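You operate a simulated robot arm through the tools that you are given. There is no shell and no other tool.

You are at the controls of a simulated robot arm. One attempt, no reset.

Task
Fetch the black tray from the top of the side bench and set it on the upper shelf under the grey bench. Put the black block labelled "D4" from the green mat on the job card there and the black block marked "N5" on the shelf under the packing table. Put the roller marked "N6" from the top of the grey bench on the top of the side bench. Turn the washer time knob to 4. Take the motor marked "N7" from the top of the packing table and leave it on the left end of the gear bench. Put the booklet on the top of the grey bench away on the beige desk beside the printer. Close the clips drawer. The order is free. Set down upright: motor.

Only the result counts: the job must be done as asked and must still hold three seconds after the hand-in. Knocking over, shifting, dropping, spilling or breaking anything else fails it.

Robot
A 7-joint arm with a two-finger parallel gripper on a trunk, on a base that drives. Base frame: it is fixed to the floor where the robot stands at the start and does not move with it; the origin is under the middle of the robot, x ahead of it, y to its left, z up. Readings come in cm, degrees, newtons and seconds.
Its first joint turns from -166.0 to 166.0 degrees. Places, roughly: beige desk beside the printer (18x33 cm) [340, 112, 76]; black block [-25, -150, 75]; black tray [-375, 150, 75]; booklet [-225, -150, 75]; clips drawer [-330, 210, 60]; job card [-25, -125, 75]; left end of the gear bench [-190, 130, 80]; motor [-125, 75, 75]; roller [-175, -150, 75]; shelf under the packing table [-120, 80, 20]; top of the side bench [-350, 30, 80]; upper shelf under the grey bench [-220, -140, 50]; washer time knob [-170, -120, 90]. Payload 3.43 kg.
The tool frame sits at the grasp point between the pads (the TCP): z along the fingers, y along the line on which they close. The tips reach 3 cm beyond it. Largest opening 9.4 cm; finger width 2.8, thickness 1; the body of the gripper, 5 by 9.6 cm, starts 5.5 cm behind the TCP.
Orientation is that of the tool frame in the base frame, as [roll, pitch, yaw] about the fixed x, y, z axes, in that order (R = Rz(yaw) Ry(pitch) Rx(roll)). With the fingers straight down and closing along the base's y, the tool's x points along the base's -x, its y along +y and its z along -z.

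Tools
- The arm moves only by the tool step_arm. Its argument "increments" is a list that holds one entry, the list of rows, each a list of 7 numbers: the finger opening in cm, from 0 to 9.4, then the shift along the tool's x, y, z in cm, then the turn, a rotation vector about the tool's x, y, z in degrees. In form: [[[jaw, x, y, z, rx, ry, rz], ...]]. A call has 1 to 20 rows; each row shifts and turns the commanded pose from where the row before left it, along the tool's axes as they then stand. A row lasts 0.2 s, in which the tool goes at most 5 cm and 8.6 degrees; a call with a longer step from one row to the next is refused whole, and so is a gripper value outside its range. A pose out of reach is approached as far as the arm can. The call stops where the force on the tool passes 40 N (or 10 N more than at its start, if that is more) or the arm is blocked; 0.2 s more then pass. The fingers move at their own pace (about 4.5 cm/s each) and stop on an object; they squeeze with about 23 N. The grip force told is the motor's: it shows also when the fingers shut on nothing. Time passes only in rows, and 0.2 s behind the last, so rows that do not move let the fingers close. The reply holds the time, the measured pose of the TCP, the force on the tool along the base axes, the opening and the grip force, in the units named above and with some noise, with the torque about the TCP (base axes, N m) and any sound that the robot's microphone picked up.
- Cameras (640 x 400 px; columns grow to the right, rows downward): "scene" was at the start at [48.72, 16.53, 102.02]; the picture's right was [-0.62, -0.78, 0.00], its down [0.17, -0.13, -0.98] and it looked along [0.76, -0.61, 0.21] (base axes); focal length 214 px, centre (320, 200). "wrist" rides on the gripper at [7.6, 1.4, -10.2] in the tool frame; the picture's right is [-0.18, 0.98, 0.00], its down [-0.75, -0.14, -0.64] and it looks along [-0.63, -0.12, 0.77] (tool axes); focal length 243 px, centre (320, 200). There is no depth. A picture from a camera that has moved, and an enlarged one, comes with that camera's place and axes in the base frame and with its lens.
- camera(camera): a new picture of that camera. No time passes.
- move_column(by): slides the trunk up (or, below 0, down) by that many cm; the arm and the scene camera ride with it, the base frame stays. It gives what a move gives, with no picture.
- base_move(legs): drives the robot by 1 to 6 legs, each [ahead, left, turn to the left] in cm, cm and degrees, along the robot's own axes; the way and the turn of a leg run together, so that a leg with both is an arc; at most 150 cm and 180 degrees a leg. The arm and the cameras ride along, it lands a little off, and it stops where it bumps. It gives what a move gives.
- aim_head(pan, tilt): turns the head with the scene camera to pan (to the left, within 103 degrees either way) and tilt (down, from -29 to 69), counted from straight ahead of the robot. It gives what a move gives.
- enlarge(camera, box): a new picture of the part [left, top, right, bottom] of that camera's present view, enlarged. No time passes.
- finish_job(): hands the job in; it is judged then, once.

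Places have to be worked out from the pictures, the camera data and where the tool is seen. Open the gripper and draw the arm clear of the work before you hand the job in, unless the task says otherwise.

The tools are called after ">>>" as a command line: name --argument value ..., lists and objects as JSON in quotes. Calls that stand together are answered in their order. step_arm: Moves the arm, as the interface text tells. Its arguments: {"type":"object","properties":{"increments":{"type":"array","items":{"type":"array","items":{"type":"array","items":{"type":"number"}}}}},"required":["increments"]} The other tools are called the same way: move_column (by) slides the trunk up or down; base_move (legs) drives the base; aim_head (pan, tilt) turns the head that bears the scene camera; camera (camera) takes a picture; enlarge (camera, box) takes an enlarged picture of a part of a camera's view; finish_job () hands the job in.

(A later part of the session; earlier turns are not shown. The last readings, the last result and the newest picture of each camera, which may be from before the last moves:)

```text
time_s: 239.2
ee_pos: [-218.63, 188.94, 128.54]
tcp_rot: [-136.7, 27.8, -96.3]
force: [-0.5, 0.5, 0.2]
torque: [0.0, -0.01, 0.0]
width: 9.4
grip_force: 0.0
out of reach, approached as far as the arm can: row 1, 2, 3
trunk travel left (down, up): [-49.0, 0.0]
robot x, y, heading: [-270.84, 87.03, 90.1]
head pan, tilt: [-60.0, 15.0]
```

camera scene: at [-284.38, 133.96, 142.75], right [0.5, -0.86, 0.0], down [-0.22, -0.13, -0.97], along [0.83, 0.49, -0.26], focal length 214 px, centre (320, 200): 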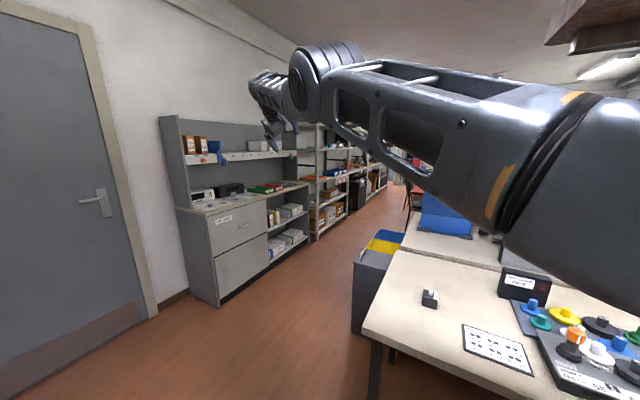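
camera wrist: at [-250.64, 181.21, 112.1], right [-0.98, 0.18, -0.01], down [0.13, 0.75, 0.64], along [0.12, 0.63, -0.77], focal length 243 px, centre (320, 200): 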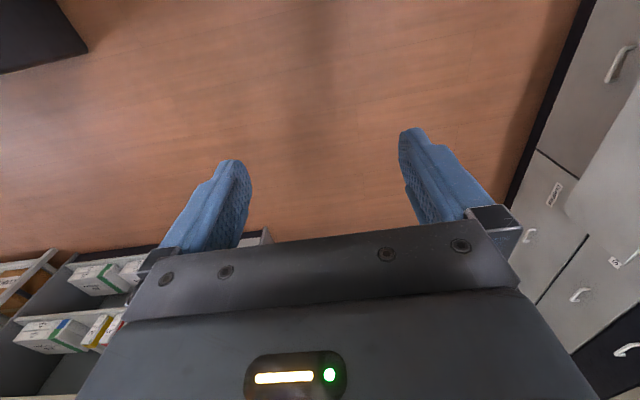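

I suspect joint-speed limits near the straight pose plus a shoulder limit at low heights. I go up again and then try very small inward steps there.

>>> step_arm --increments '[[[9.4, -1.4, -1.82, -1.93, 0, 0, 0], [9.4, -1.4, -1.82, -1.93, 0, 0, 0], [9.4, -1.4, -1.82, -1.93, 0, 0, 0], [9.4, -1.4, -1.82, -1.93, 0, 0, 0], [9.4, 0.38, 0.04, -0.32, 0, 0, 0], [9.4, 0.38, 0.04, -0.32, 0, 0, 0], [9.4, 0.38, 0.04, -0.32, 0, 0, 0], [9.4, 0.38, 0.04, -0.32, 0, 0, 0], [9.4, 0.38, 0.04, -0.32, 0, 0, 0], [9.4, 0.38, 0.04, -0.32, 0, 0, 0], [9.4, 0.38, 0.04, -0.32, 0, 0, 0], [9.4, 0.38, 0.04, -0.32, 0, 0, 0], [9.4, 0, 0, 0, 0, 0, 0]]]'

>>> aim_head --pan -75 --tilt 0

>>> camera --camera "scene"

```text
time_s: 242.0
ee_pos: [-221.91, 184.43, 140.58]
tcp_rot: [-136.7, 27.9, -96.3]
force: [0.0, 0.1, 0.3]
torque: [-0.03, -0.01, -0.03]
width: 9.42
grip_force: 0.0
out of reach, approached as far as the arm can: row 4
trunk travel left (down, up): [-49.0, 0.0]
robot x, y, heading: [-270.77, 86.84, 90.2]
head pan, tilt: [-60.0, 15.0]
```

```text
time_s: 242.8
ee_pos: [-221.94, 184.42, 140.43]
tcp_rot: [-136.7, 28.0, -96.4]
force: [-0.4, 0.3, 0.7]
torque: [0.01, 0.02, 0.01]
width: 9.42
grip_force: 0.0
trunk travel left (down, up): [-49.0, 0.0]
robot x, y, heading: [-270.74, 87.2, 90.1]
head pan, tilt: [-75.0, 0.0]
```

```text
taken
camera scene: at [-283.76, 131.64, 145.16], right [0.26, -0.96, 0.0], down [0.0, 0.0, -1.0], along [0.96, 0.26, 0.0], focal length 214 px, centre (320, 200)
```

scene: 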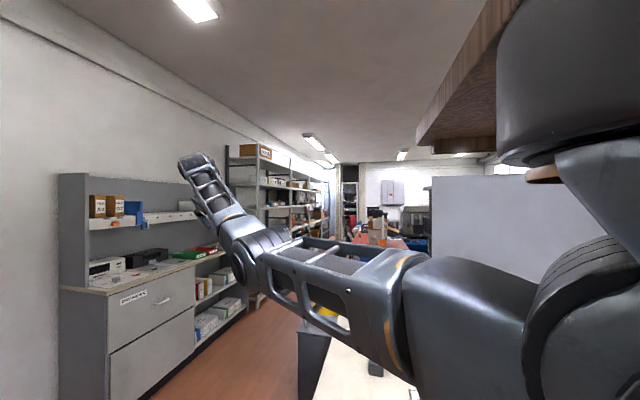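

Now it works: with small steps the elbow has folded. I also see that the arm hangs from an overhead mount, so the elbow-down shape is its normal one. I continue inward with growing steps.

>>> step_arm --increments '[[[9.4, 0.77, 0.08, -0.63, 0, 0, 0], [9.4, 0.77, 0.08, -0.63, 0, 0, 0], [9.4, 0.77, 0.08, -0.63, 0, 0, 0], [9.4, 1.15, 0.11, -0.95, 0, 0, 0], [9.4, 1.15, 0.11, -0.95, 0, 0, 0], [9.4, 1.15, 0.11, -0.95, 0, 0, 0], [9.4, 1.5, 0.15, -1.26, 0, 0, 0], [9.4, 1.5, 0.15, -1.26, 0, 0, 0], [9.4, 1.5, 0.15, -1.26, 0, 0, 0], [9.4, 1.5, 0.15, -1.26, 0, 0, 0], [9.4, 0, 0, 0, -6, 0, 0], [9.4, 0, 0, 0, -6, 0, 0], [9.4, 0, 0, 0, -6, 0, 0], [9.4, 0, 0, 0, 0, 0, 0]]]'

>>> camera --camera "scene"

```text
time_s: 245.8
ee_pos: [-230.78, 171.97, 140.41]
tcp_rot: [-154.7, 27.8, -96.3]
force: [0.4, -0.1, 0.5]
torque: [-0.01, -0.04, -0.02]
width: 9.41
grip_force: 0.1
trunk travel left (down, up): [-49.0, 0.0]
robot x, y, heading: [-270.83, 86.49, 90.3]
head pan, tilt: [-75.0, 0.0]
```

```text
taken
camera scene: at [-283.77, 131.63, 145.16], right [0.26, -0.96, 0.0], down [0.0, 0.0, -1.0], along [0.96, 0.26, 0.0], focal length 214 px, centre (320, 200)
```

scene: 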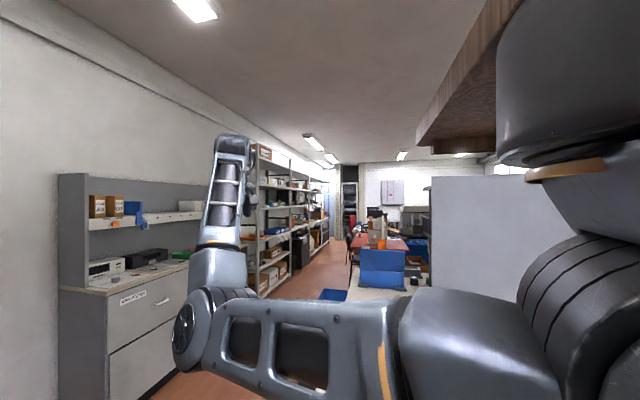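

The arm folds normally again. I restore the hand to pointing straight down.

>>> step_arm --increments '[[[9.4, 0, 0, 0, -6.3, 0, 0], [9.4, 0, 0, 0, -6.3, 0, 0], [9.4, 0, 0, 0, -6.3, 0, 0], [9.4, 0, 0, 0, -6.3, 0, 0], [9.4, 0, 0, 0, 0, 7, 0], [9.4, 0, 0, 0, 0, 7, 0], [9.4, 0, 0, 0, 0, 7, 0], [9.4, 0, 0, 0, 0, 6.8, 0], [9.4, 0, 0, 0, 0, 0, -3], [9.4, 0, 0, 0, 0, 0, -3], [9.4, 0, 0, 0, 0, 0, 0]]]'

>>> camera --camera "scene"

```text
time_s: 248.2
ee_pos: [-230.76, 171.99, 140.33]
tcp_rot: [-179.8, 0.1, -90.3]
force: [-0.3, -0.5, 0.5]
torque: [-0.04, -0.02, 0.01]
width: 9.39
grip_force: 0.0
trunk travel left (down, up): [-49.0, 0.0]
robot x, y, heading: [-270.48, 86.75, 90.1]
head pan, tilt: [-75.0, 0.0]
```

```text
taken
camera scene: at [-283.77, 131.63, 145.17], right [0.26, -0.96, 0.0], down [0.0, 0.0, -1.0], along [0.96, 0.26, 0.0], focal length 214 px, centre (320, 200)
```

scene: 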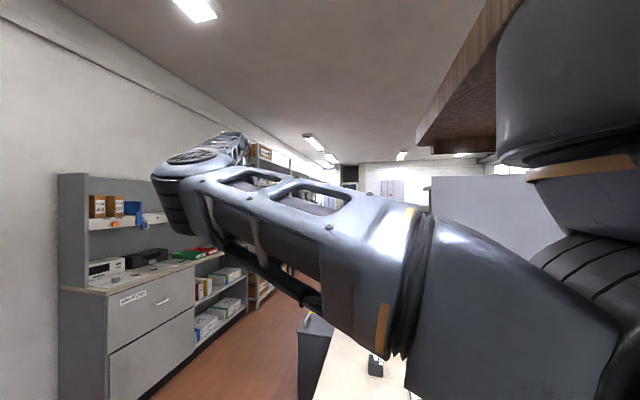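

Vertical again. I move the hand in front of the robot and a bit lower.

>>> step_arm --increments '[[[9.4, 1.0, 2.6, 1.0, 0, 0, 0], [9.4, 1.0, 2.6, 1.0, 0, 0, 0], [9.4, 1.0, 2.6, 1.5, 0, 0, 0], [9.4, 1.0, 2.6, 2.0, 0, 0, 0], [9.4, 1.0, 2.6, 2.3, 0, 0, 0], [9.4, 1.0, 2.6, 2.3, 0, 0, 0], [9.4, 1.0, 2.6, 2.3, 0, 0, 0], [9.4, 1.0, 2.6, 2.3, 0, 0, 0], [9.4, 1.0, 2.6, 2.3, 0, 0, 0], [9.4, 1.0, 2.6, 2.3, 0, 0, 0], [9.4, 1.0, 2.6, 2.3, 0, 0, 0], [9.4, 1.0, 2.6, 2.3, 0, 0, 0], [9.4, 0, 0, 0, 0, 0, 0]]]'

>>> aim_head --pan 10 --tilt 40

>>> camera --camera "scene"

```text
time_s: 251.0
ee_pos: [-261.88, 160.22, 116.67]
tcp_rot: [-179.8, 0.1, -90.3]
force: [0.8, -0.3, 0.0]
torque: [0.05, 0.01, 0.01]
width: 9.39
grip_force: 0.0
trunk travel left (down, up): [-49.0, 0.0]
robot x, y, heading: [-270.96, 86.9, 90.4]
head pan, tilt: [-75.0, 0.0]
```

```text
time_s: 252.6
ee_pos: [-261.9, 160.12, 116.47]
tcp_rot: [-179.9, 0.1, -90.4]
force: [0.4, -0.7, 0.1]
torque: [-0.01, 0.03, -0.03]
width: 9.4
grip_force: 0.0
trunk travel left (down, up): [-49.0, 0.0]
robot x, y, heading: [-270.37, 87.26, 90.4]
head pan, tilt: [10.0, 40.0]
```

```text
taken
camera scene: at [-293.97, 137.63, 138.8], right [0.98, 0.18, 0.0], down [0.11, -0.63, -0.77], along [-0.14, 0.75, -0.64], focal length 214 px, centre (320, 200)
```

scene: 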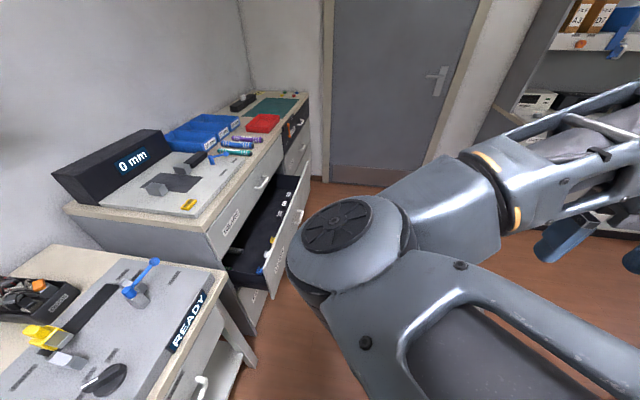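

The arm is fine again. I zoom at the cabinet to read the drawer labels.

>>> enlarge --camera "scene" --box '[190, 140, 320, 330]'

>>> aim_head --pan 75 --tilt 30

>>> camera --camera "scene"

>>> enlarge --camera "scene" --box '[220, 120, 640, 400]'

```text
2.11 times, centred on (255, 235) of scene
camera zoom: at [-293.97, 137.63, 138.8], right [0.98, 0.18, 0.0], down [0.11, -0.63, -0.77], along [-0.14, 0.75, -0.64], focal length 452 px, centre (457, 126)
```

zoom: 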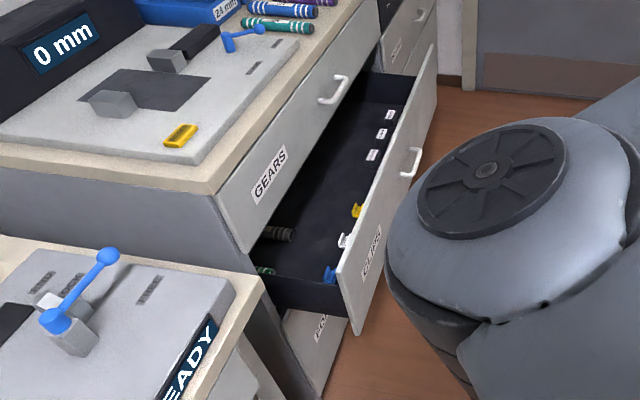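

```text
time_s: 253.9
ee_pos: [-261.94, 160.24, 116.48]
tcp_rot: [-179.8, 0.1, -90.4]
force: [1.2, 1.1, -0.4]
torque: [0.02, 0.02, 0.0]
width: 9.39
grip_force: 0.1
trunk travel left (down, up): [-49.0, 0.0]
robot x, y, heading: [-271.08, 86.7, 90.2]
head pan, tilt: [75.0, 30.0]
```

```text
taken
camera scene: at [-301.2, 131.56, 140.33], right [0.26, 0.97, 0.0], down [0.48, -0.13, -0.87], along [-0.84, 0.22, -0.5], focal length 214 px, centre (320, 200)
```

scene: 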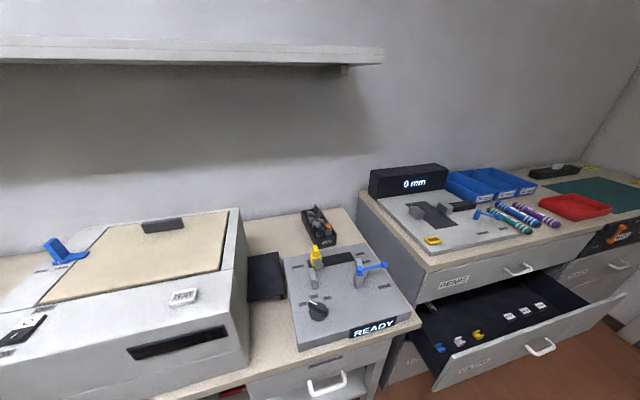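

```text
1.43 times, centred on (430, 260) of scene
camera zoom: at [-301.2, 131.56, 140.33], right [0.26, 0.97, 0.0], down [0.48, -0.13, -0.87], along [-0.84, 0.22, -0.5], focal length 306 px, centre (163, 114)
```

zoom: 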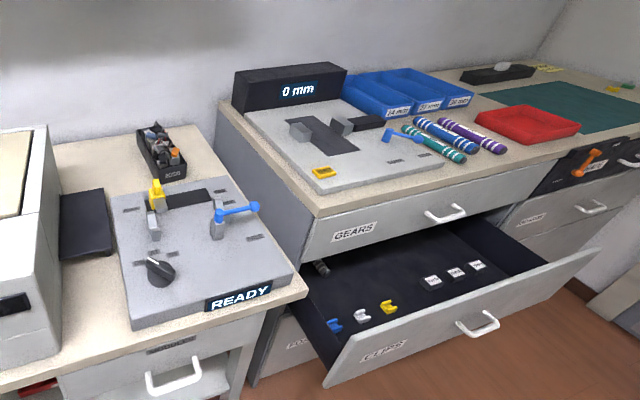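

The open drawer is CLIPS. The black tray at about (-374,151) is the small tray with tools in it. I zoom in on it.

>>> enlarge --camera "scene" --box '[280, 190, 380, 260]'

>>> enlarge --camera "scene" --box '[400, 270, 640, 400]'

```text
5.71 times, centred on (330, 225) of scene
camera zoom: at [-301.2, 131.56, 140.33], right [0.26, 0.97, 0.0], down [0.48, -0.13, -0.87], along [-0.84, 0.22, -0.5], focal length 1226 px, centre (263, 57)
```

zoom: 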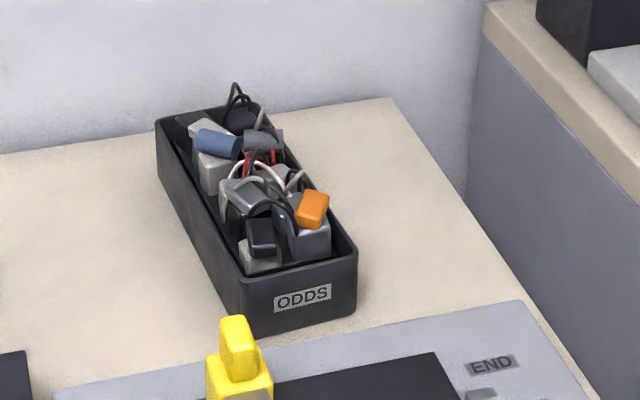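

```text
2.67 times, centred on (520, 335) of scene
camera zoom: at [-301.2, 131.56, 140.33], right [0.26, 0.97, 0.0], down [0.48, -0.13, -0.87], along [-0.84, 0.22, -0.5], focal length 572 px, centre (-213, -160)
```

zoom: 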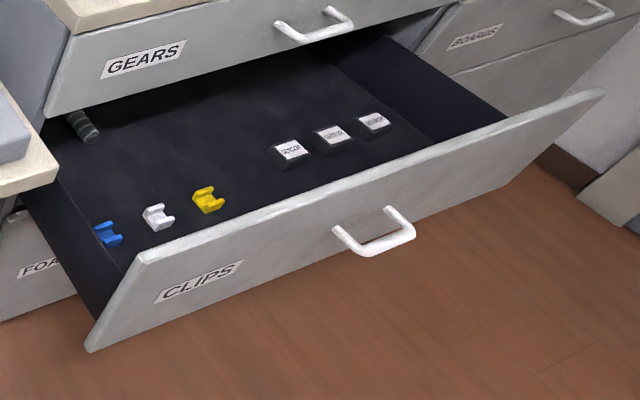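

Plan for the drawer: its CLIPS front panel is at x≈-324.5 (y 182–269, top z≈62), about 17 cm open. I drive past the gear bench end, shift right and turn left to face the cabinet.

>>> base_move --legs '[[138, 0, 0], [0, -38, 0], [0, 0, 90]]'

>>> aim_head --pan -5 --tilt 35

>>> camera --camera "scene"

```text
time_s: 266.8
ee_pos: [-303.15, 236.03, 116.44]
tcp_rot: [-179.8, 0.1, -1.5]
force: [0.6, 0.1, -1.2]
torque: [0.01, -0.01, 0.03]
width: 9.43
grip_force: 0.1
trunk travel left (down, up): [-49.0, 0.0]
robot x, y, heading: [-230.09, 225.7, 179.3]
head pan, tilt: [75.0, 30.0]
```

```text
time_s: 268.3
ee_pos: [-303.0, 236.05, 116.41]
tcp_rot: [-179.7, 0.1, -1.5]
force: [-1.3, 0.7, 0.0]
torque: [0.02, 0.02, 0.02]
width: 9.4
grip_force: 0.0
trunk travel left (down, up): [-49.0, 0.0]
robot x, y, heading: [-230.01, 225.72, 179.3]
head pan, tilt: [-5.0, 35.0]
```

```text
taken
camera scene: at [-281.3, 205.87, 139.55], right [0.1, 0.99, 0.0], down [0.57, -0.06, -0.82], along [-0.81, 0.08, -0.57], focal length 214 px, centre (320, 200)
```

scene: 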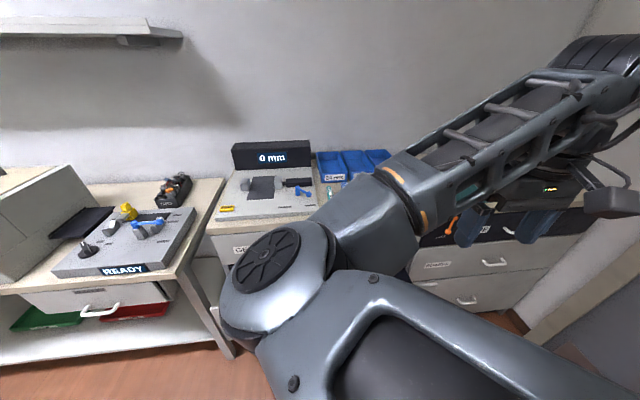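

I lower the trunk and use the wrist camera to look at the drawer.

>>> move_column --by -40

>>> camera --camera "scene"

>>> camera --camera "wrist"

```text
time_s: 272.1
ee_pos: [-303.09, 236.0, 76.37]
tcp_rot: [-179.7, 0.1, -1.5]
force: [0.5, 0.1, -0.4]
torque: [0.0, 0.0, 0.03]
width: 9.41
grip_force: 0.0
trunk travel left (down, up): [-9.0, 40.0]
robot x, y, heading: [-230.16, 225.83, 179.2]
head pan, tilt: [-5.0, 35.0]
```

```text
taken
camera scene: at [-281.3, 205.87, 99.55], right [0.1, 0.99, 0.0], down [0.57, -0.06, -0.82], along [-0.81, 0.08, -0.57], focal length 214 px, centre (320, 200)
```

scene: 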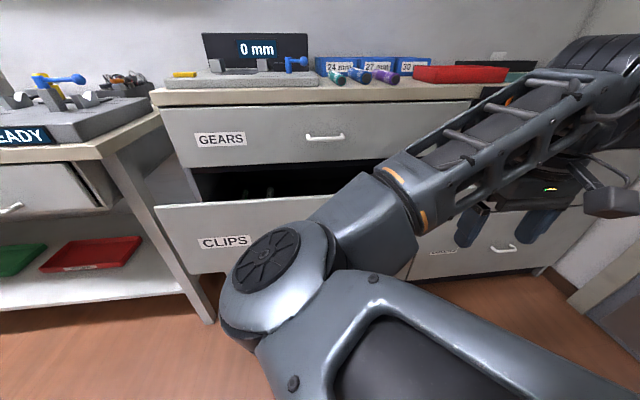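

```text
taken
camera wrist: at [-295.61, 234.3, 86.71], right [-0.21, -0.98, 0.0], down [-0.75, 0.16, 0.64], along [-0.63, 0.14, -0.76], focal length 243 px, centre (320, 200)
```

wrist: 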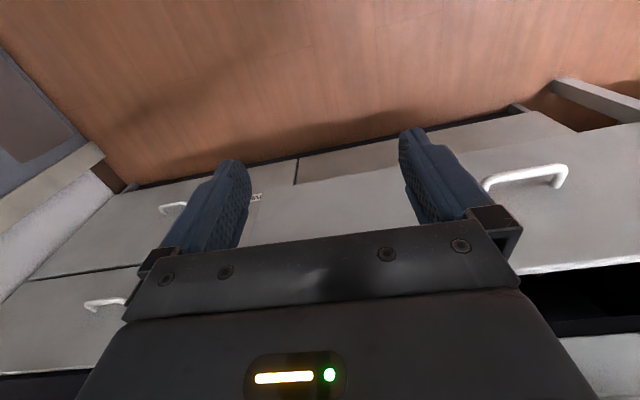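

>>> enlarge --camera "wrist" --box '[100, 60, 640, 360]'

>>> aim_head --pan -40 --tilt 30

>>> camera --camera "scene"

```text
1.19 times, centred on (370, 210) of wrist
camera zoom: at [-295.61, 234.3, 86.71], right [-0.21, -0.98, 0.0], down [-0.75, 0.16, 0.64], along [-0.63, 0.14, -0.76], focal length 288 px, centre (261, 188)
```

zoom: 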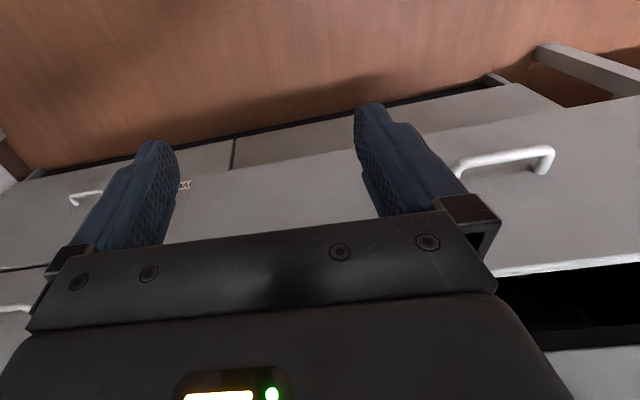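

```text
time_s: 273.1
ee_pos: [-303.03, 235.88, 76.57]
tcp_rot: [-179.7, 0.1, -1.5]
force: [0.9, 0.1, 0.1]
torque: [0.0, 0.03, -0.01]
width: 9.4
grip_force: 0.1
trunk travel left (down, up): [-9.0, 40.0]
robot x, y, heading: [-230.06, 225.63, 179.3]
head pan, tilt: [-40.0, 30.0]
```

```text
taken
camera scene: at [-279.39, 210.89, 100.33], right [0.65, 0.76, 0.0], down [0.38, -0.33, -0.87], along [-0.66, 0.57, -0.5], focal length 214 px, centre (320, 200)
```

scene: 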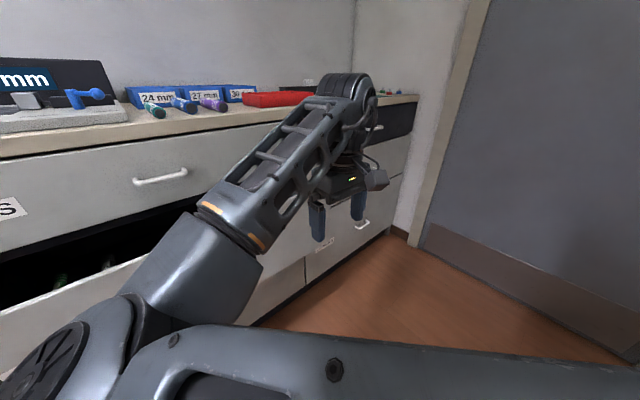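

From both views, the CLIPS panel is at x≈-321.5, y 176–251, z 46–72, handle around y 213. I'll push it at y≈231 with closed, forward-tilted fingers. I back up 20 cm first for arm room, close the fingers and tilt the hand.

>>> base_move --legs '[[-20, 0, 0]]'

>>> step_arm --increments '[[[5, -2.5, 0.4, 1.0, 0, 0, 0], [2, -2.5, 0.4, 1.0, 0, 0, 0], [0, -2.5, 0.4, 1.0, 0, 0, 0], [0, -2.5, 0.4, 1.0, 0, 0, 0], [0, 0, 0, 0, 0, -8, 0], [0, 0, 0, 0, 0, -8, 0], [0, 0, 0, 0, 0, -8, 0], [0, 0, 0, 0, 0, -8, 0], [0, 0, 0, 0, 0, -8, 0], [0, 0, 0, 0, 0, -8, 0], [0, 0, 0, 0, 0, -8, 0], [0, 0, 0, 0, 0, 0, 0]]]'

>>> camera --camera "wrist"

>>> camera --camera "scene"

```text
time_s: 274.8
ee_pos: [-283.12, 235.56, 76.54]
tcp_rot: [-179.8, 0.2, -1.3]
force: [-0.1, 1.2, -0.2]
torque: [0.02, 0.01, -0.02]
width: 9.37
grip_force: 0.0
trunk travel left (down, up): [-9.0, 40.0]
robot x, y, heading: [-209.97, 225.63, 179.2]
head pan, tilt: [-40.0, 30.0]
```

```text
time_s: 277.4
ee_pos: [-293.1, 234.17, 72.47]
tcp_rot: [-179.8, 56.2, -1.1]
force: [-0.1, 0.3, -1.1]
torque: [0.0, -0.05, -0.01]
width: 0.02
grip_force: 22.5
trunk travel left (down, up): [-9.0, 40.0]
robot x, y, heading: [-209.98, 225.42, 179.1]
head pan, tilt: [-40.0, 30.0]
```

```text
taken
camera wrist: at [-280.47, 232.38, 71.88], right [-0.12, -0.98, 0.15], down [0.12, 0.14, 0.98], along [-0.99, 0.14, 0.1], focal length 243 px, centre (320, 200)
```

wrist: 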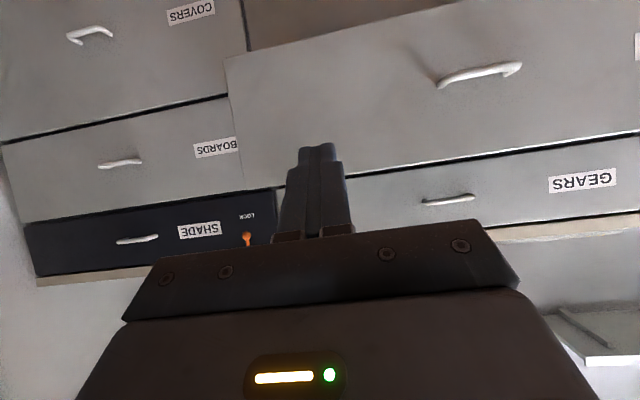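

```text
taken
camera scene: at [-259.3, 210.46, 100.33], right [0.65, 0.76, 0.0], down [0.38, -0.33, -0.87], along [-0.66, 0.56, -0.5], focal length 214 px, centre (320, 200)
```

scene: 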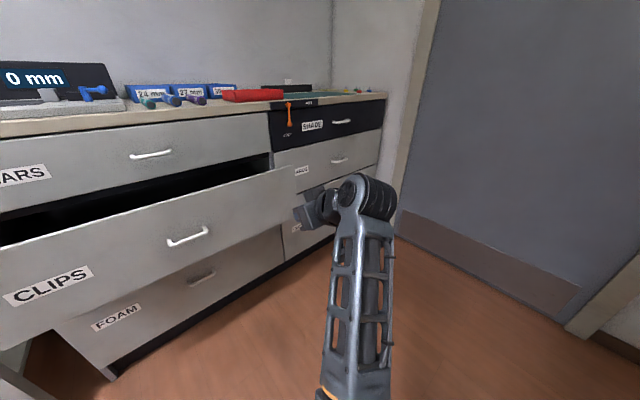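

Clear view of the panel. I lower the fingertips to mid-panel height and shift toward y≈228, then drive 18 cm ahead to just before the panel.

>>> step_arm --increments '[[[0, 2.9, 1, 1.96, 0, 0, 0], [0, 2.9, 1, 1.96, 0, 0, 0], [0, 2.9, 1, 1.96, 0, 0, 0], [0, 0, 3, 0, 0, 0, 0], [0, 0, 0, 0, 0, 0, 0]]]'

>>> base_move --legs '[[18, 0, 0]]'

>>> camera --camera "wrist"

>>> camera --camera "scene"

```text
time_s: 278.6
ee_pos: [-293.23, 228.16, 62.12]
tcp_rot: [-179.8, 56.0, -1.1]
force: [-0.6, 0.3, -0.2]
torque: [-0.03, 0.01, 0.02]
width: 0.04
grip_force: 23.3
trunk travel left (down, up): [-9.0, 40.0]
robot x, y, heading: [-209.89, 225.18, 179.3]
head pan, tilt: [-40.0, 30.0]
```

```text
time_s: 280.1
ee_pos: [-311.67, 228.29, 62.21]
tcp_rot: [-179.7, 56.1, -1.1]
force: [-0.3, -0.3, -0.8]
torque: [0.0, -0.02, 0.02]
width: 0.02
grip_force: 23.1
trunk travel left (down, up): [-9.0, 40.0]
robot x, y, heading: [-228.66, 225.51, 179.4]
head pan, tilt: [-40.0, 30.0]
```

```text
taken
camera wrist: at [-298.91, 226.61, 61.53], right [-0.12, -0.98, 0.15], down [0.12, 0.14, 0.98], along [-0.99, 0.14, 0.1], focal length 243 px, centre (320, 200)
```

wrist: 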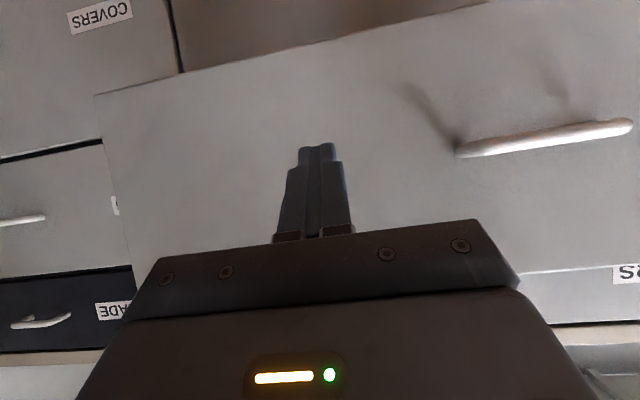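

```text
taken
camera scene: at [-277.6, 210.67, 100.33], right [0.65, 0.76, 0.0], down [0.38, -0.33, -0.87], along [-0.66, 0.56, -0.5], focal length 214 px, centre (320, 200)
```

scene: 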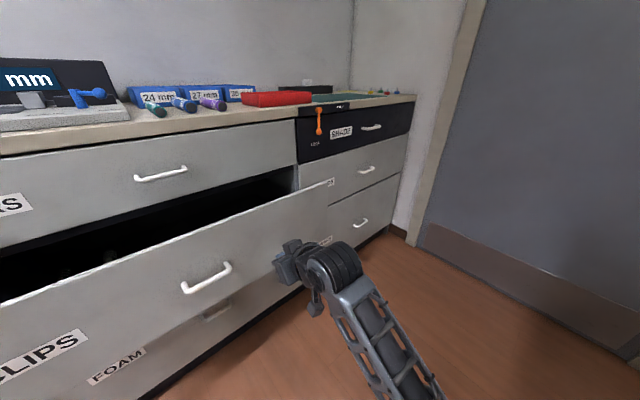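

The fingertips are right of the handle in front of the panel. I push forward in steps.

>>> step_arm --increments '[[[0, -0.84, 0, 1.24, 0, 0, 0], [0, -0.84, 0, 1.24, 0, 0, 0], [0, -0.84, 0, 1.24, 0, 0, 0], [0, -0.84, 0, 1.24, 0, 0, 0], [0, -0.84, 0, 1.24, 0, 0, 0], [0, -0.84, 0, 1.24, 0, 0, 0], [0, -0.84, 0, 1.24, 0, 0, 0], [0, -0.84, 0, 1.24, 0, 0, 0], [0, 0, 0, 0, 0, 0, 0]]]'

>>> camera --camera "scene"

```text
time_s: 282.1
ee_pos: [-323.55, 228.7, 62.15]
tcp_rot: [-179.7, 56.2, -1.1]
force: [0.0, 0.1, -0.1]
torque: [-0.03, -0.01, 0.0]
width: 0.0
grip_force: 23.0
trunk travel left (down, up): [-9.0, 40.0]
robot x, y, heading: [-228.04, 225.34, 179.5]
head pan, tilt: [-40.0, 30.0]
```

```text
taken
camera scene: at [-277.61, 210.67, 100.33], right [0.65, 0.76, 0.0], down [0.38, -0.33, -0.87], along [-0.66, 0.56, -0.5], focal length 214 px, centre (320, 200)
```

scene: 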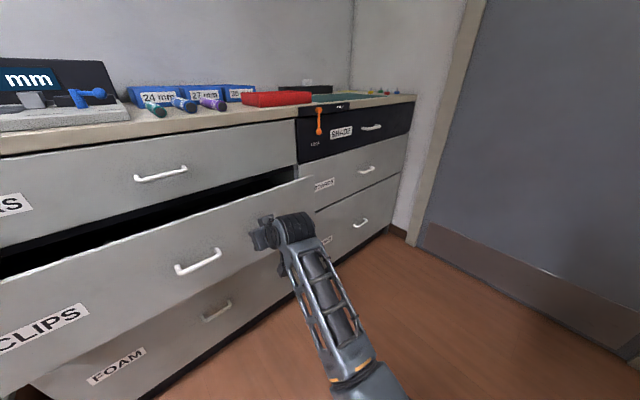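

The drawer is moving in. I continue pushing.

>>> step_arm --increments '[[[0, -0.84, 0, 1.24, 0, 0, 0], [0, -0.84, 0, 1.24, 0, 0, 0], [0, -0.84, 0, 1.24, 0, 0, 0], [0, -0.84, 0, 1.24, 0, 0, 0], [0, -0.84, 0, 1.24, 0, 0, 0], [0, -0.84, 0, 1.24, 0, 0, 0], [0, -0.56, 0, 0.83, 0, 0, 0], [0, -0.56, 0, 0.83, 0, 0, 0], [0, 0, 0, 0, 0, 0, 0]]]'

>>> camera --camera "scene"

```text
time_s: 283.8
ee_pos: [-333.52, 228.57, 62.28]
tcp_rot: [-179.7, 56.0, -0.9]
force: [15.5, -1.0, 5.9]
torque: [-0.04, 0.13, 0.03]
width: 0.01
grip_force: 22.2
trunk travel left (down, up): [-9.0, 40.0]
robot x, y, heading: [-228.09, 225.88, 179.3]
head pan, tilt: [-40.0, 30.0]
stopped in row 8: the force on the tool passed its limit at 60 N (the readings are from after the stop); the commanded pose is now the measured one
```

```text
taken
camera scene: at [-277.54, 210.67, 100.36], right [0.65, 0.76, 0.0], down [0.38, -0.33, -0.87], along [-0.66, 0.56, -0.5], focal length 214 px, centre (320, 200)
```

scene: 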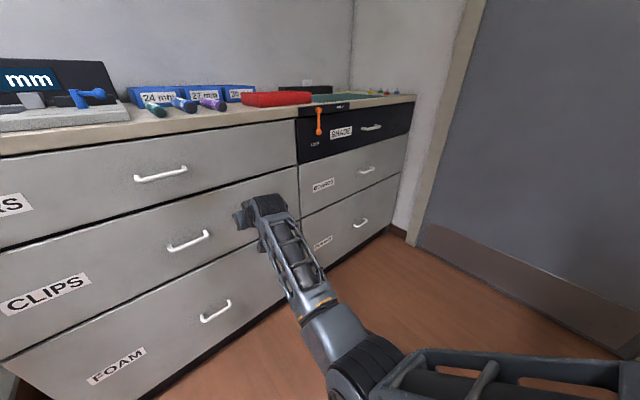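

The drawer hit its stop and looks flush. I retract the hand and check with a zoom.

>>> step_arm --increments '[[[0, 0.56, 0, -0.83, 0, 0, 0], [0, 1.1, 0, -1.66, 0, 0, 0], [0, 1.7, 0, -2.5, 0, 0, 0], [0, 2.2, 0, -3.3, 0, 0, 0], [0, 2.2, 0, -3.3, 0, 0, 0], [0, 2.2, 0, -3.3, 0, 0, 0], [0, 2.2, 0, -3.3, 0, 0, 0], [0, 0, 0, 0, 0, 0, 0]]]'

>>> enlarge --camera "scene" --box '[0, 120, 320, 320]'

```text
time_s: 285.6
ee_pos: [-311.63, 228.06, 62.0]
tcp_rot: [-179.7, 55.8, -1.0]
force: [-0.8, -0.6, -0.4]
torque: [-0.03, 0.0, 0.05]
width: 0.01
grip_force: 22.8
trunk travel left (down, up): [-9.0, 40.0]
robot x, y, heading: [-228.3, 225.71, 179.3]
head pan, tilt: [-40.0, 30.0]
```

```text
2.00 times, centred on (160, 220) of scene
camera zoom: at [-277.6, 210.67, 100.33], right [0.65, 0.76, 0.0], down [0.38, -0.33, -0.87], along [-0.66, 0.56, -0.5], focal length 429 px, centre (640, 160)
```

zoom: 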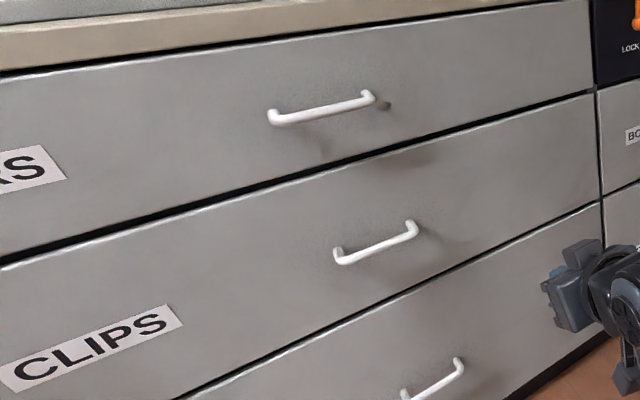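

The CLIPS drawer is closed flush. Next is the tray: I set the hand vertical, raise the trunk and arm, and prepare to move along the aisle.

>>> step_arm --increments '[[[0, 0, 0, -2, 0, 8, 0], [0, 0, 0, -2, 0, 8, 0], [0, 0, 0, -2, 0, 8, 0], [4, 0, 0, -2, 0, 8, 0], [9.4, 0, 0, -2, 0, 8, 0], [9.4, 0, 0, -2, 0, 8, 0], [9.4, 0, 0, -2, 0, 7.9, 0], [9.4, 0, 0, 0, 0, 0, 0]]]'

>>> move_column --by 40

>>> step_arm --increments '[[[9.4, 1.5, 0, -2, 0, 0, 0], [9.4, 1.5, 0, -2, 0, 0, 0], [9.4, 1.5, 0, -2, 0, 0, 0], [9.4, 1.5, 0, -2, 0, 0, 0], [9.4, 1.5, 0, -2, 0, 0, 0], [9.4, 1.5, 0, -2, 0, 0, 0], [9.4, 0, 0, 0, 0, 0, 0]]]'

```text
time_s: 287.4
ee_pos: [-306.84, 228.13, 67.16]
tcp_rot: [-179.8, 28.0, -1.2]
force: [0.0, 0.2, -0.4]
torque: [0.01, 0.02, 0.06]
width: 9.4
grip_force: 0.1
out of reach, approached as far as the arm can: row 4, 5, 6, 7
trunk travel left (down, up): [-9.0, 40.0]
robot x, y, heading: [-228.53, 225.66, 179.3]
head pan, tilt: [-40.0, 30.0]
```

```text
time_s: 291.2
ee_pos: [-306.82, 228.09, 107.18]
tcp_rot: [-179.8, 27.9, -1.1]
force: [0.7, 1.3, -0.1]
torque: [0.0, 0.01, 0.0]
width: 9.4
grip_force: 0.1
trunk travel left (down, up): [-49.0, 0.0]
robot x, y, heading: [-228.28, 225.46, 179.5]
head pan, tilt: [-40.0, 30.0]
```

```text
time_s: 292.8
ee_pos: [-307.07, 228.72, 109.13]
tcp_rot: [-178.8, 30.3, -0.6]
force: [-0.4, 0.2, -1.2]
torque: [0.0, 0.01, 0.05]
width: 9.41
grip_force: 0.1
out of reach, approached as far as the arm can: row 1, 2, 3, 4, 5, 6
trunk travel left (down, up): [-49.0, 0.0]
robot x, y, heading: [-228.6, 225.41, 179.3]
head pan, tilt: [-40.0, 30.0]
```

The arm reports a limit again; I look at its shape.

>>> aim_head --pan -60 --tilt 0

>>> camera --camera "scene"

>>> aim_head --pan -20 --tilt 25

>>> camera --camera "scene"

```text
time_s: 293.8
ee_pos: [-307.29, 228.62, 109.16]
tcp_rot: [-178.7, 30.3, -0.8]
force: [-1.1, -0.1, 0.6]
torque: [-0.04, 0.04, -0.02]
width: 9.38
grip_force: 0.1
trunk travel left (down, up): [-49.0, 0.0]
robot x, y, heading: [-228.16, 225.48, 179.4]
head pan, tilt: [-60.0, 0.0]
```

```text
taken
camera scene: at [-275.16, 212.62, 145.16], right [0.87, 0.49, 0.0], down [0.0, 0.0, -1.0], along [-0.49, 0.87, 0.0], focal length 214 px, centre (320, 200)
```

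scene: 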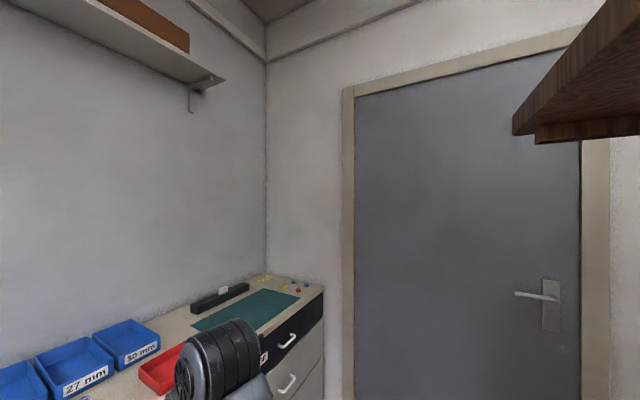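

```text
time_s: 294.8
ee_pos: [-307.3, 228.7, 109.14]
tcp_rot: [-178.9, 30.3, -0.7]
force: [0.1, -0.3, -0.2]
torque: [0.01, 0.0, -0.03]
width: 9.4
grip_force: 0.1
trunk travel left (down, up): [-49.0, 0.0]
robot x, y, heading: [-228.48, 225.65, 179.4]
head pan, tilt: [-20.0, 25.0]
```

```text
taken
camera scene: at [-279.36, 208.03, 141.13], right [0.35, 0.94, 0.0], down [0.4, -0.15, -0.91], along [-0.85, 0.32, -0.42], focal length 214 px, centre (320, 200)
```

scene: 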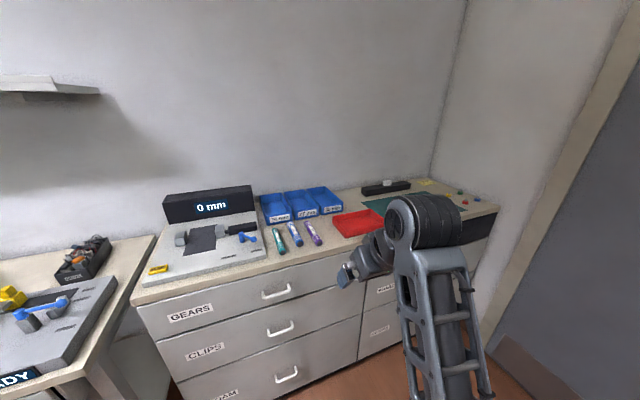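

The elbow hangs straight below the wrist, so the wrist joint is at its folding limit. Moving the hand outward while tilting back should fix that.

>>> step_arm --increments '[[[9.4, -1.6, 0, 0.5, 0, 2, 0], [9.4, -1.6, 0, 0.5, 0, 2, 0], [9.4, -1.6, 0, 0.5, 0, 3, 0], [9.4, -1.6, 0, 0.3, 0, 3, 0], [9.4, -1.6, 0, 0.2, 0, 3, 0], [9.4, -1.6, 0, 0, 0, 3, 0], [9.4, -1.6, 0, 0, 0, 3, 0], [9.4, -1.6, 0, 0, 0, 3, 0], [9.4, -1.6, 0, 0, 0, 4, 0], [9.4, -1.6, 0, 0, 0, 4, 0], [9.4, 0, 0, 0, 0, 0, 0]]]'

>>> camera --camera "scene"

```text
time_s: 297.2
ee_pos: [-323.58, 229.0, 111.46]
tcp_rot: [-179.9, -2.2, -1.3]
force: [0.1, -0.5, 0.1]
torque: [0.02, 0.01, 0.0]
width: 9.4
grip_force: 0.1
out of reach, approached as far as the arm can: row 1
trunk travel left (down, up): [-49.0, 0.0]
robot x, y, heading: [-228.55, 225.65, 179.4]
head pan, tilt: [-20.0, 25.0]
```

```text
taken
camera scene: at [-279.36, 208.02, 141.13], right [0.35, 0.94, 0.0], down [0.4, -0.15, -0.91], along [-0.85, 0.32, -0.42], focal length 214 px, centre (320, 200)
```

scene: 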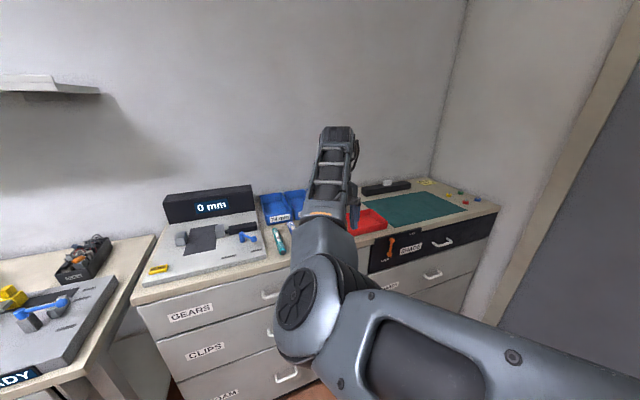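

Hand vertical again at 95 cm ahead. I level it, raise to z≈122 and move along the aisle to face the tray at y≈150.

>>> step_arm --increments '[[[9.4, 0, 0, -2.5, 0, -2.2, 0], [9.4, 0, 0, -2.5, 0, 0, 0], [9.4, 0, 0, -2.5, 0, 0, 0], [9.4, 0, 0, -2.5, 0, 0, 0], [9.4, 0, 0, 0, 0, 0, 0]]]'

>>> base_move --legs '[[42, 0, 0.7], [0, 78, 0]]'

>>> aim_head --pan 15 --tilt 40

>>> camera --camera "scene"

>>> camera --camera "wrist"

```text
time_s: 298.4
ee_pos: [-323.82, 229.21, 121.47]
tcp_rot: [-179.9, 0.2, -1.2]
force: [-0.7, -0.2, -0.3]
torque: [-0.01, -0.02, 0.0]
width: 9.4
grip_force: 0.0
trunk travel left (down, up): [-49.0, 0.0]
robot x, y, heading: [-228.67, 225.51, 179.1]
head pan, tilt: [-20.0, 25.0]
```

```text
time_s: 304.4
ee_pos: [-367.9, 161.61, 118.73]
tcp_rot: [178.2, -2.6, -5.0]
force: [-0.7, -0.2, -0.1]
torque: [-0.01, 0.02, 0.01]
width: 9.4
grip_force: 0.0
trunk travel left (down, up): [-49.0, 0.0]
robot x, y, heading: [-273.67, 152.96, 177.3]
head pan, tilt: [-20.0, 25.0]
stopped in leg 2: the force on the tool passed its limit at 45 N (the readings are from after the stop); the commanded pose is now the measured one
```

```text
time_s: 305.4
ee_pos: [-368.04, 161.6, 118.69]
tcp_rot: [178.2, -2.4, -5.2]
force: [0.4, -0.8, 0.0]
torque: [-0.02, -0.02, -0.01]
width: 9.41
grip_force: 0.1
trunk travel left (down, up): [-49.0, 0.0]
robot x, y, heading: [-273.55, 152.7, 177.5]
head pan, tilt: [15.0, 40.0]
```

```text
taken
camera scene: at [-324.99, 132.03, 138.78], right [-0.21, 0.98, 0.0], down [0.63, 0.14, -0.77], along [-0.75, -0.16, -0.64], focal length 214 px, centre (320, 200)
```

scene: 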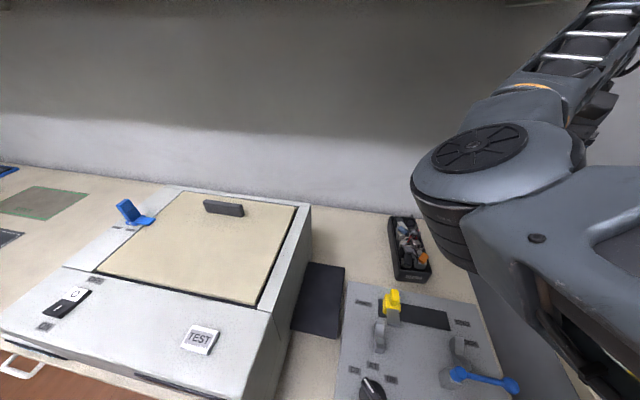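

```text
taken
camera wrist: at [-361.01, 159.91, 129.28], right [-0.27, -0.96, 0.02], down [-0.76, 0.23, 0.6], along [-0.59, 0.15, -0.8], focal length 243 px, centre (320, 200)
```

wrist: 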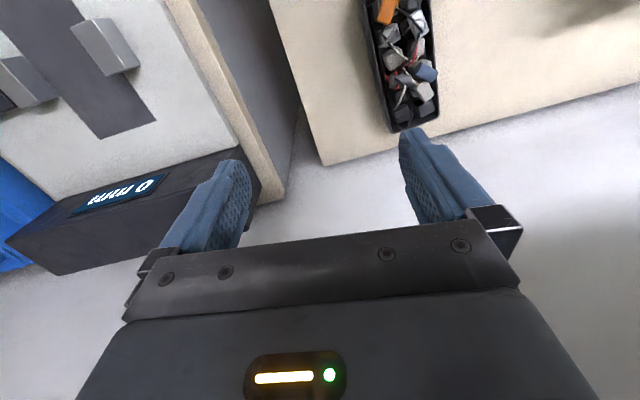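

The wrist touched the wall shelf's end above. I move back right, then back away from the bench.

>>> base_move --legs '[[0, -8, 0], [-30, 0, 2.5]]'

>>> aim_head --pan 10 --tilt 0

>>> camera --camera "scene"

>>> aim_head --pan 0 --tilt 35

>>> camera --camera "scene"

```text
time_s: 307.8
ee_pos: [-350.91, 174.4, 118.7]
tcp_rot: [178.2, -2.6, -7.8]
force: [-0.1, 0.4, -0.5]
torque: [0.0, -0.01, 0.02]
width: 9.38
grip_force: 0.1
trunk travel left (down, up): [-49.0, 0.0]
robot x, y, heading: [-256.89, 161.56, 174.6]
head pan, tilt: [15.0, 40.0]
stopped in leg 2: the robot was blocked; the commanded pose is now the measured one
```

```text
time_s: 308.9
ee_pos: [-350.94, 174.44, 118.71]
tcp_rot: [178.1, -2.5, -7.8]
force: [0.2, -0.3, -0.4]
torque: [-0.02, 0.02, 0.02]
width: 9.39
grip_force: 0.0
trunk travel left (down, up): [-49.0, 0.0]
robot x, y, heading: [-257.06, 161.08, 174.3]
head pan, tilt: [10.0, 0.0]
```

```text
taken
camera scene: at [-309.93, 143.35, 145.16], right [-0.08, 1.0, 0.0], down [0.0, 0.0, -1.0], along [-1.0, -0.08, 0.0], focal length 214 px, centre (320, 200)
```

scene: 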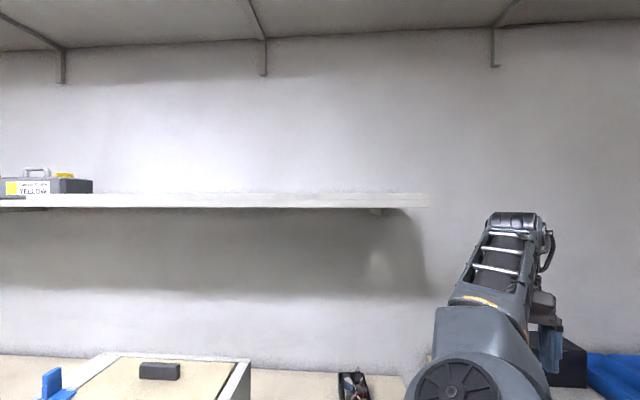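

```text
time_s: 309.9
ee_pos: [-350.79, 174.41, 118.65]
tcp_rot: [178.2, -2.4, -7.8]
force: [0.1, 0.3, 0.1]
torque: [-0.02, -0.02, -0.01]
width: 9.39
grip_force: 0.1
trunk travel left (down, up): [-49.0, 0.0]
robot x, y, heading: [-256.72, 161.5, 174.8]
head pan, tilt: [0.0, 35.0]
```

```text
taken
camera scene: at [-309.73, 144.9, 139.56], right [0.09, 1.0, 0.0], down [0.57, -0.05, -0.82], along [-0.82, 0.08, -0.57], focal length 214 px, centre (320, 200)
```

scene: 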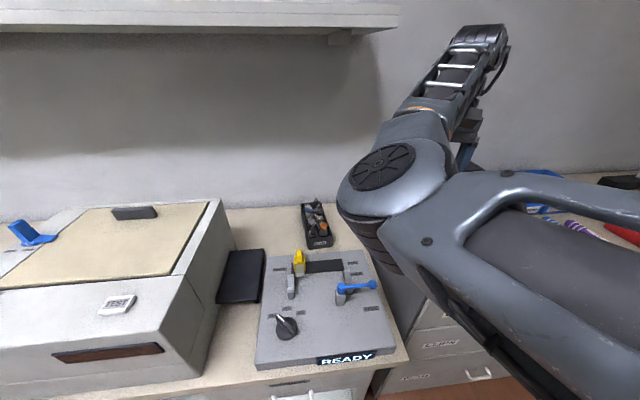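

The wall shelf is at z≈142–146 and my base also bumped the gear bench end behind. I lower the hand below shelf height, then move forward and left in small legs.

>>> step_arm --increments '[[[9.4, 0, 0, 2.5, 1.8, -2.5, 0], [9.4, 0, 0, 3, 0, 0, 0], [9.4, 0, 0, 3, 0, 0, 0], [9.4, 0, 0, 3, 0, 0, 0], [9.4, 0, 0, 2.5, 0, 0, 0], [9.4, 0, 0, 0, 0, 0, 0]]]'

>>> base_move --legs '[[17, 0, 0], [0, 18, 5]]'

>>> camera --camera "scene"

>>> camera --camera "wrist"

```text
time_s: 311.3
ee_pos: [-350.54, 174.21, 104.67]
tcp_rot: [-179.8, 0.0, -7.9]
force: [-0.2, 1.0, -0.3]
torque: [0.03, 0.01, -0.01]
width: 9.38
grip_force: 0.0
trunk travel left (down, up): [-49.0, 0.0]
robot x, y, heading: [-256.7, 160.9, 174.6]
head pan, tilt: [0.0, 35.0]
```

```text
time_s: 313.9
ee_pos: [-369.24, 150.25, 104.66]
tcp_rot: [180.0, 0.0, -2.9]
force: [0.2, -0.1, 0.1]
torque: [0.0, -0.01, -0.01]
width: 9.42
grip_force: 0.0
trunk travel left (down, up): [-49.0, 0.0]
robot x, y, heading: [-275.09, 145.71, 179.7]
head pan, tilt: [0.0, 35.0]
```

```text
taken
camera scene: at [-325.9, 124.66, 139.55], right [0.01, 1.0, 0.0], down [0.57, 0.0, -0.82], along [-0.82, 0.0, -0.57], focal length 214 px, centre (320, 200)
```

scene: 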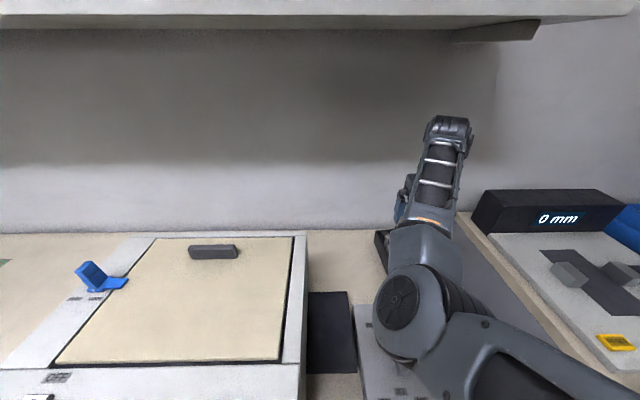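

```text
taken
camera wrist: at [-361.69, 148.45, 114.93], right [-0.23, -0.97, 0.0], down [-0.75, 0.18, 0.64], along [-0.62, 0.15, -0.77], focal length 243 px, centre (320, 200)
```

wrist: 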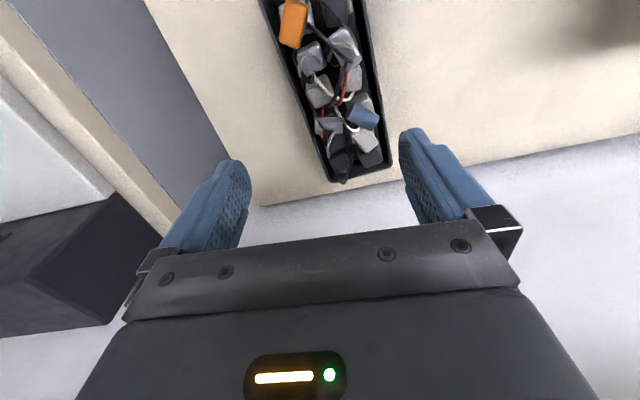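

The tray is right under the camera. I zoom to measure its width and orientation precisely.

>>> enlarge --camera "wrist" --box '[220, 0, 440, 200]'

```text
2.00 times, centred on (330, 100) of wrist
camera zoom: at [-361.69, 148.45, 114.93], right [-0.23, -0.97, 0.0], down [-0.75, 0.18, 0.64], along [-0.62, 0.15, -0.77], focal length 485 px, centre (300, 400)
```

zoom: 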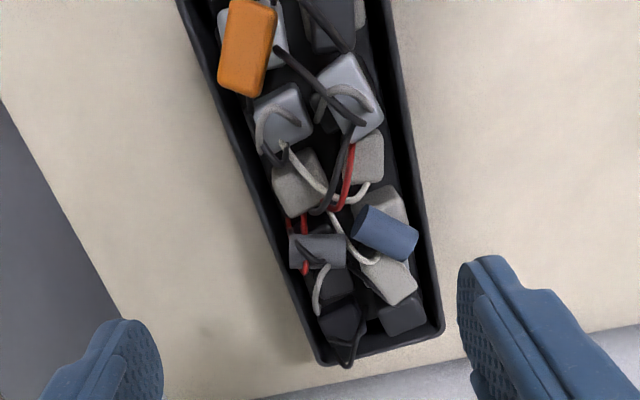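

Triangulating with the earlier view: tray rim z≈89.6, bench z≈84.5, tray ≈19.7×7.8 cm, centre (-369.2,148.5), axis yaw ≈5°. I align the yaw, tilt the hand 30° forward (for the later shelf placement), and check again.

>>> step_arm --increments '[[[9.4, 0, 0, 0, 0, 0, -8.1], [9.4, 0, 0, 0, 0, -7.5, 0], [9.4, 0, 0, 0, 0, -7.5, 0], [9.4, 0, 0, 0, 0, -7.5, 0], [9.4, 0, 0, 0, 0, -7.5, 0], [9.4, 0, 0, 0, 0, 0, 0]]]'

>>> camera --camera "wrist"

>>> camera --camera "scene"

```text
time_s: 315.3
ee_pos: [-369.12, 150.39, 104.62]
tcp_rot: [-180.0, 30.1, 5.3]
force: [0.3, -0.7, 0.2]
torque: [0.0, 0.02, 0.05]
width: 9.41
grip_force: 0.1
trunk travel left (down, up): [-49.0, 0.0]
robot x, y, heading: [-274.91, 145.74, 179.6]
head pan, tilt: [0.0, 35.0]
```

```text
taken
camera wrist: at [-357.38, 149.86, 109.79], right [-0.07, -0.99, 0.09], down [-0.34, 0.11, 0.93], along [-0.94, 0.03, -0.35], focal length 243 px, centre (320, 200)
```

wrist: 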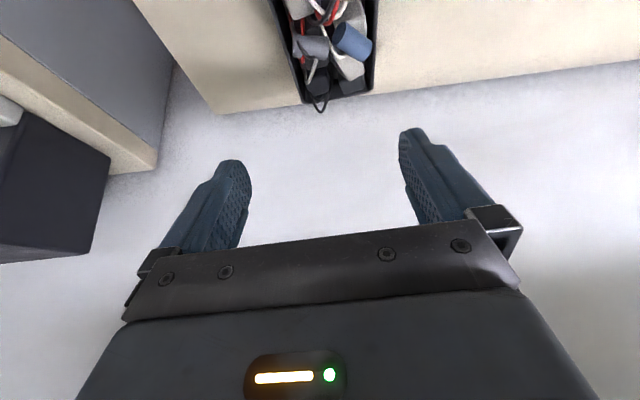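

```text
taken
camera scene: at [-325.9, 124.64, 139.55], right [0.01, 1.0, 0.0], down [0.57, 0.0, -0.82], along [-0.82, 0.0, -0.57], focal length 214 px, centre (320, 200)
```

scene: 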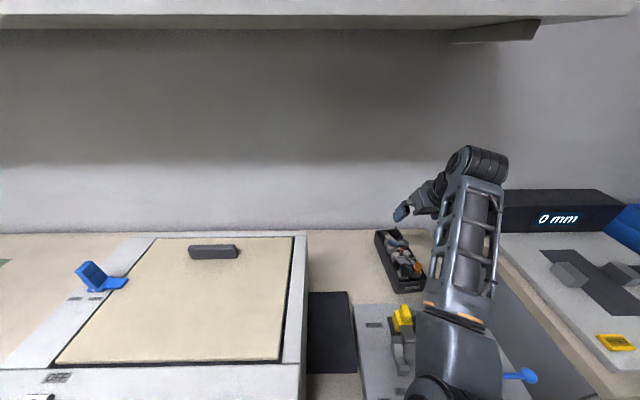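

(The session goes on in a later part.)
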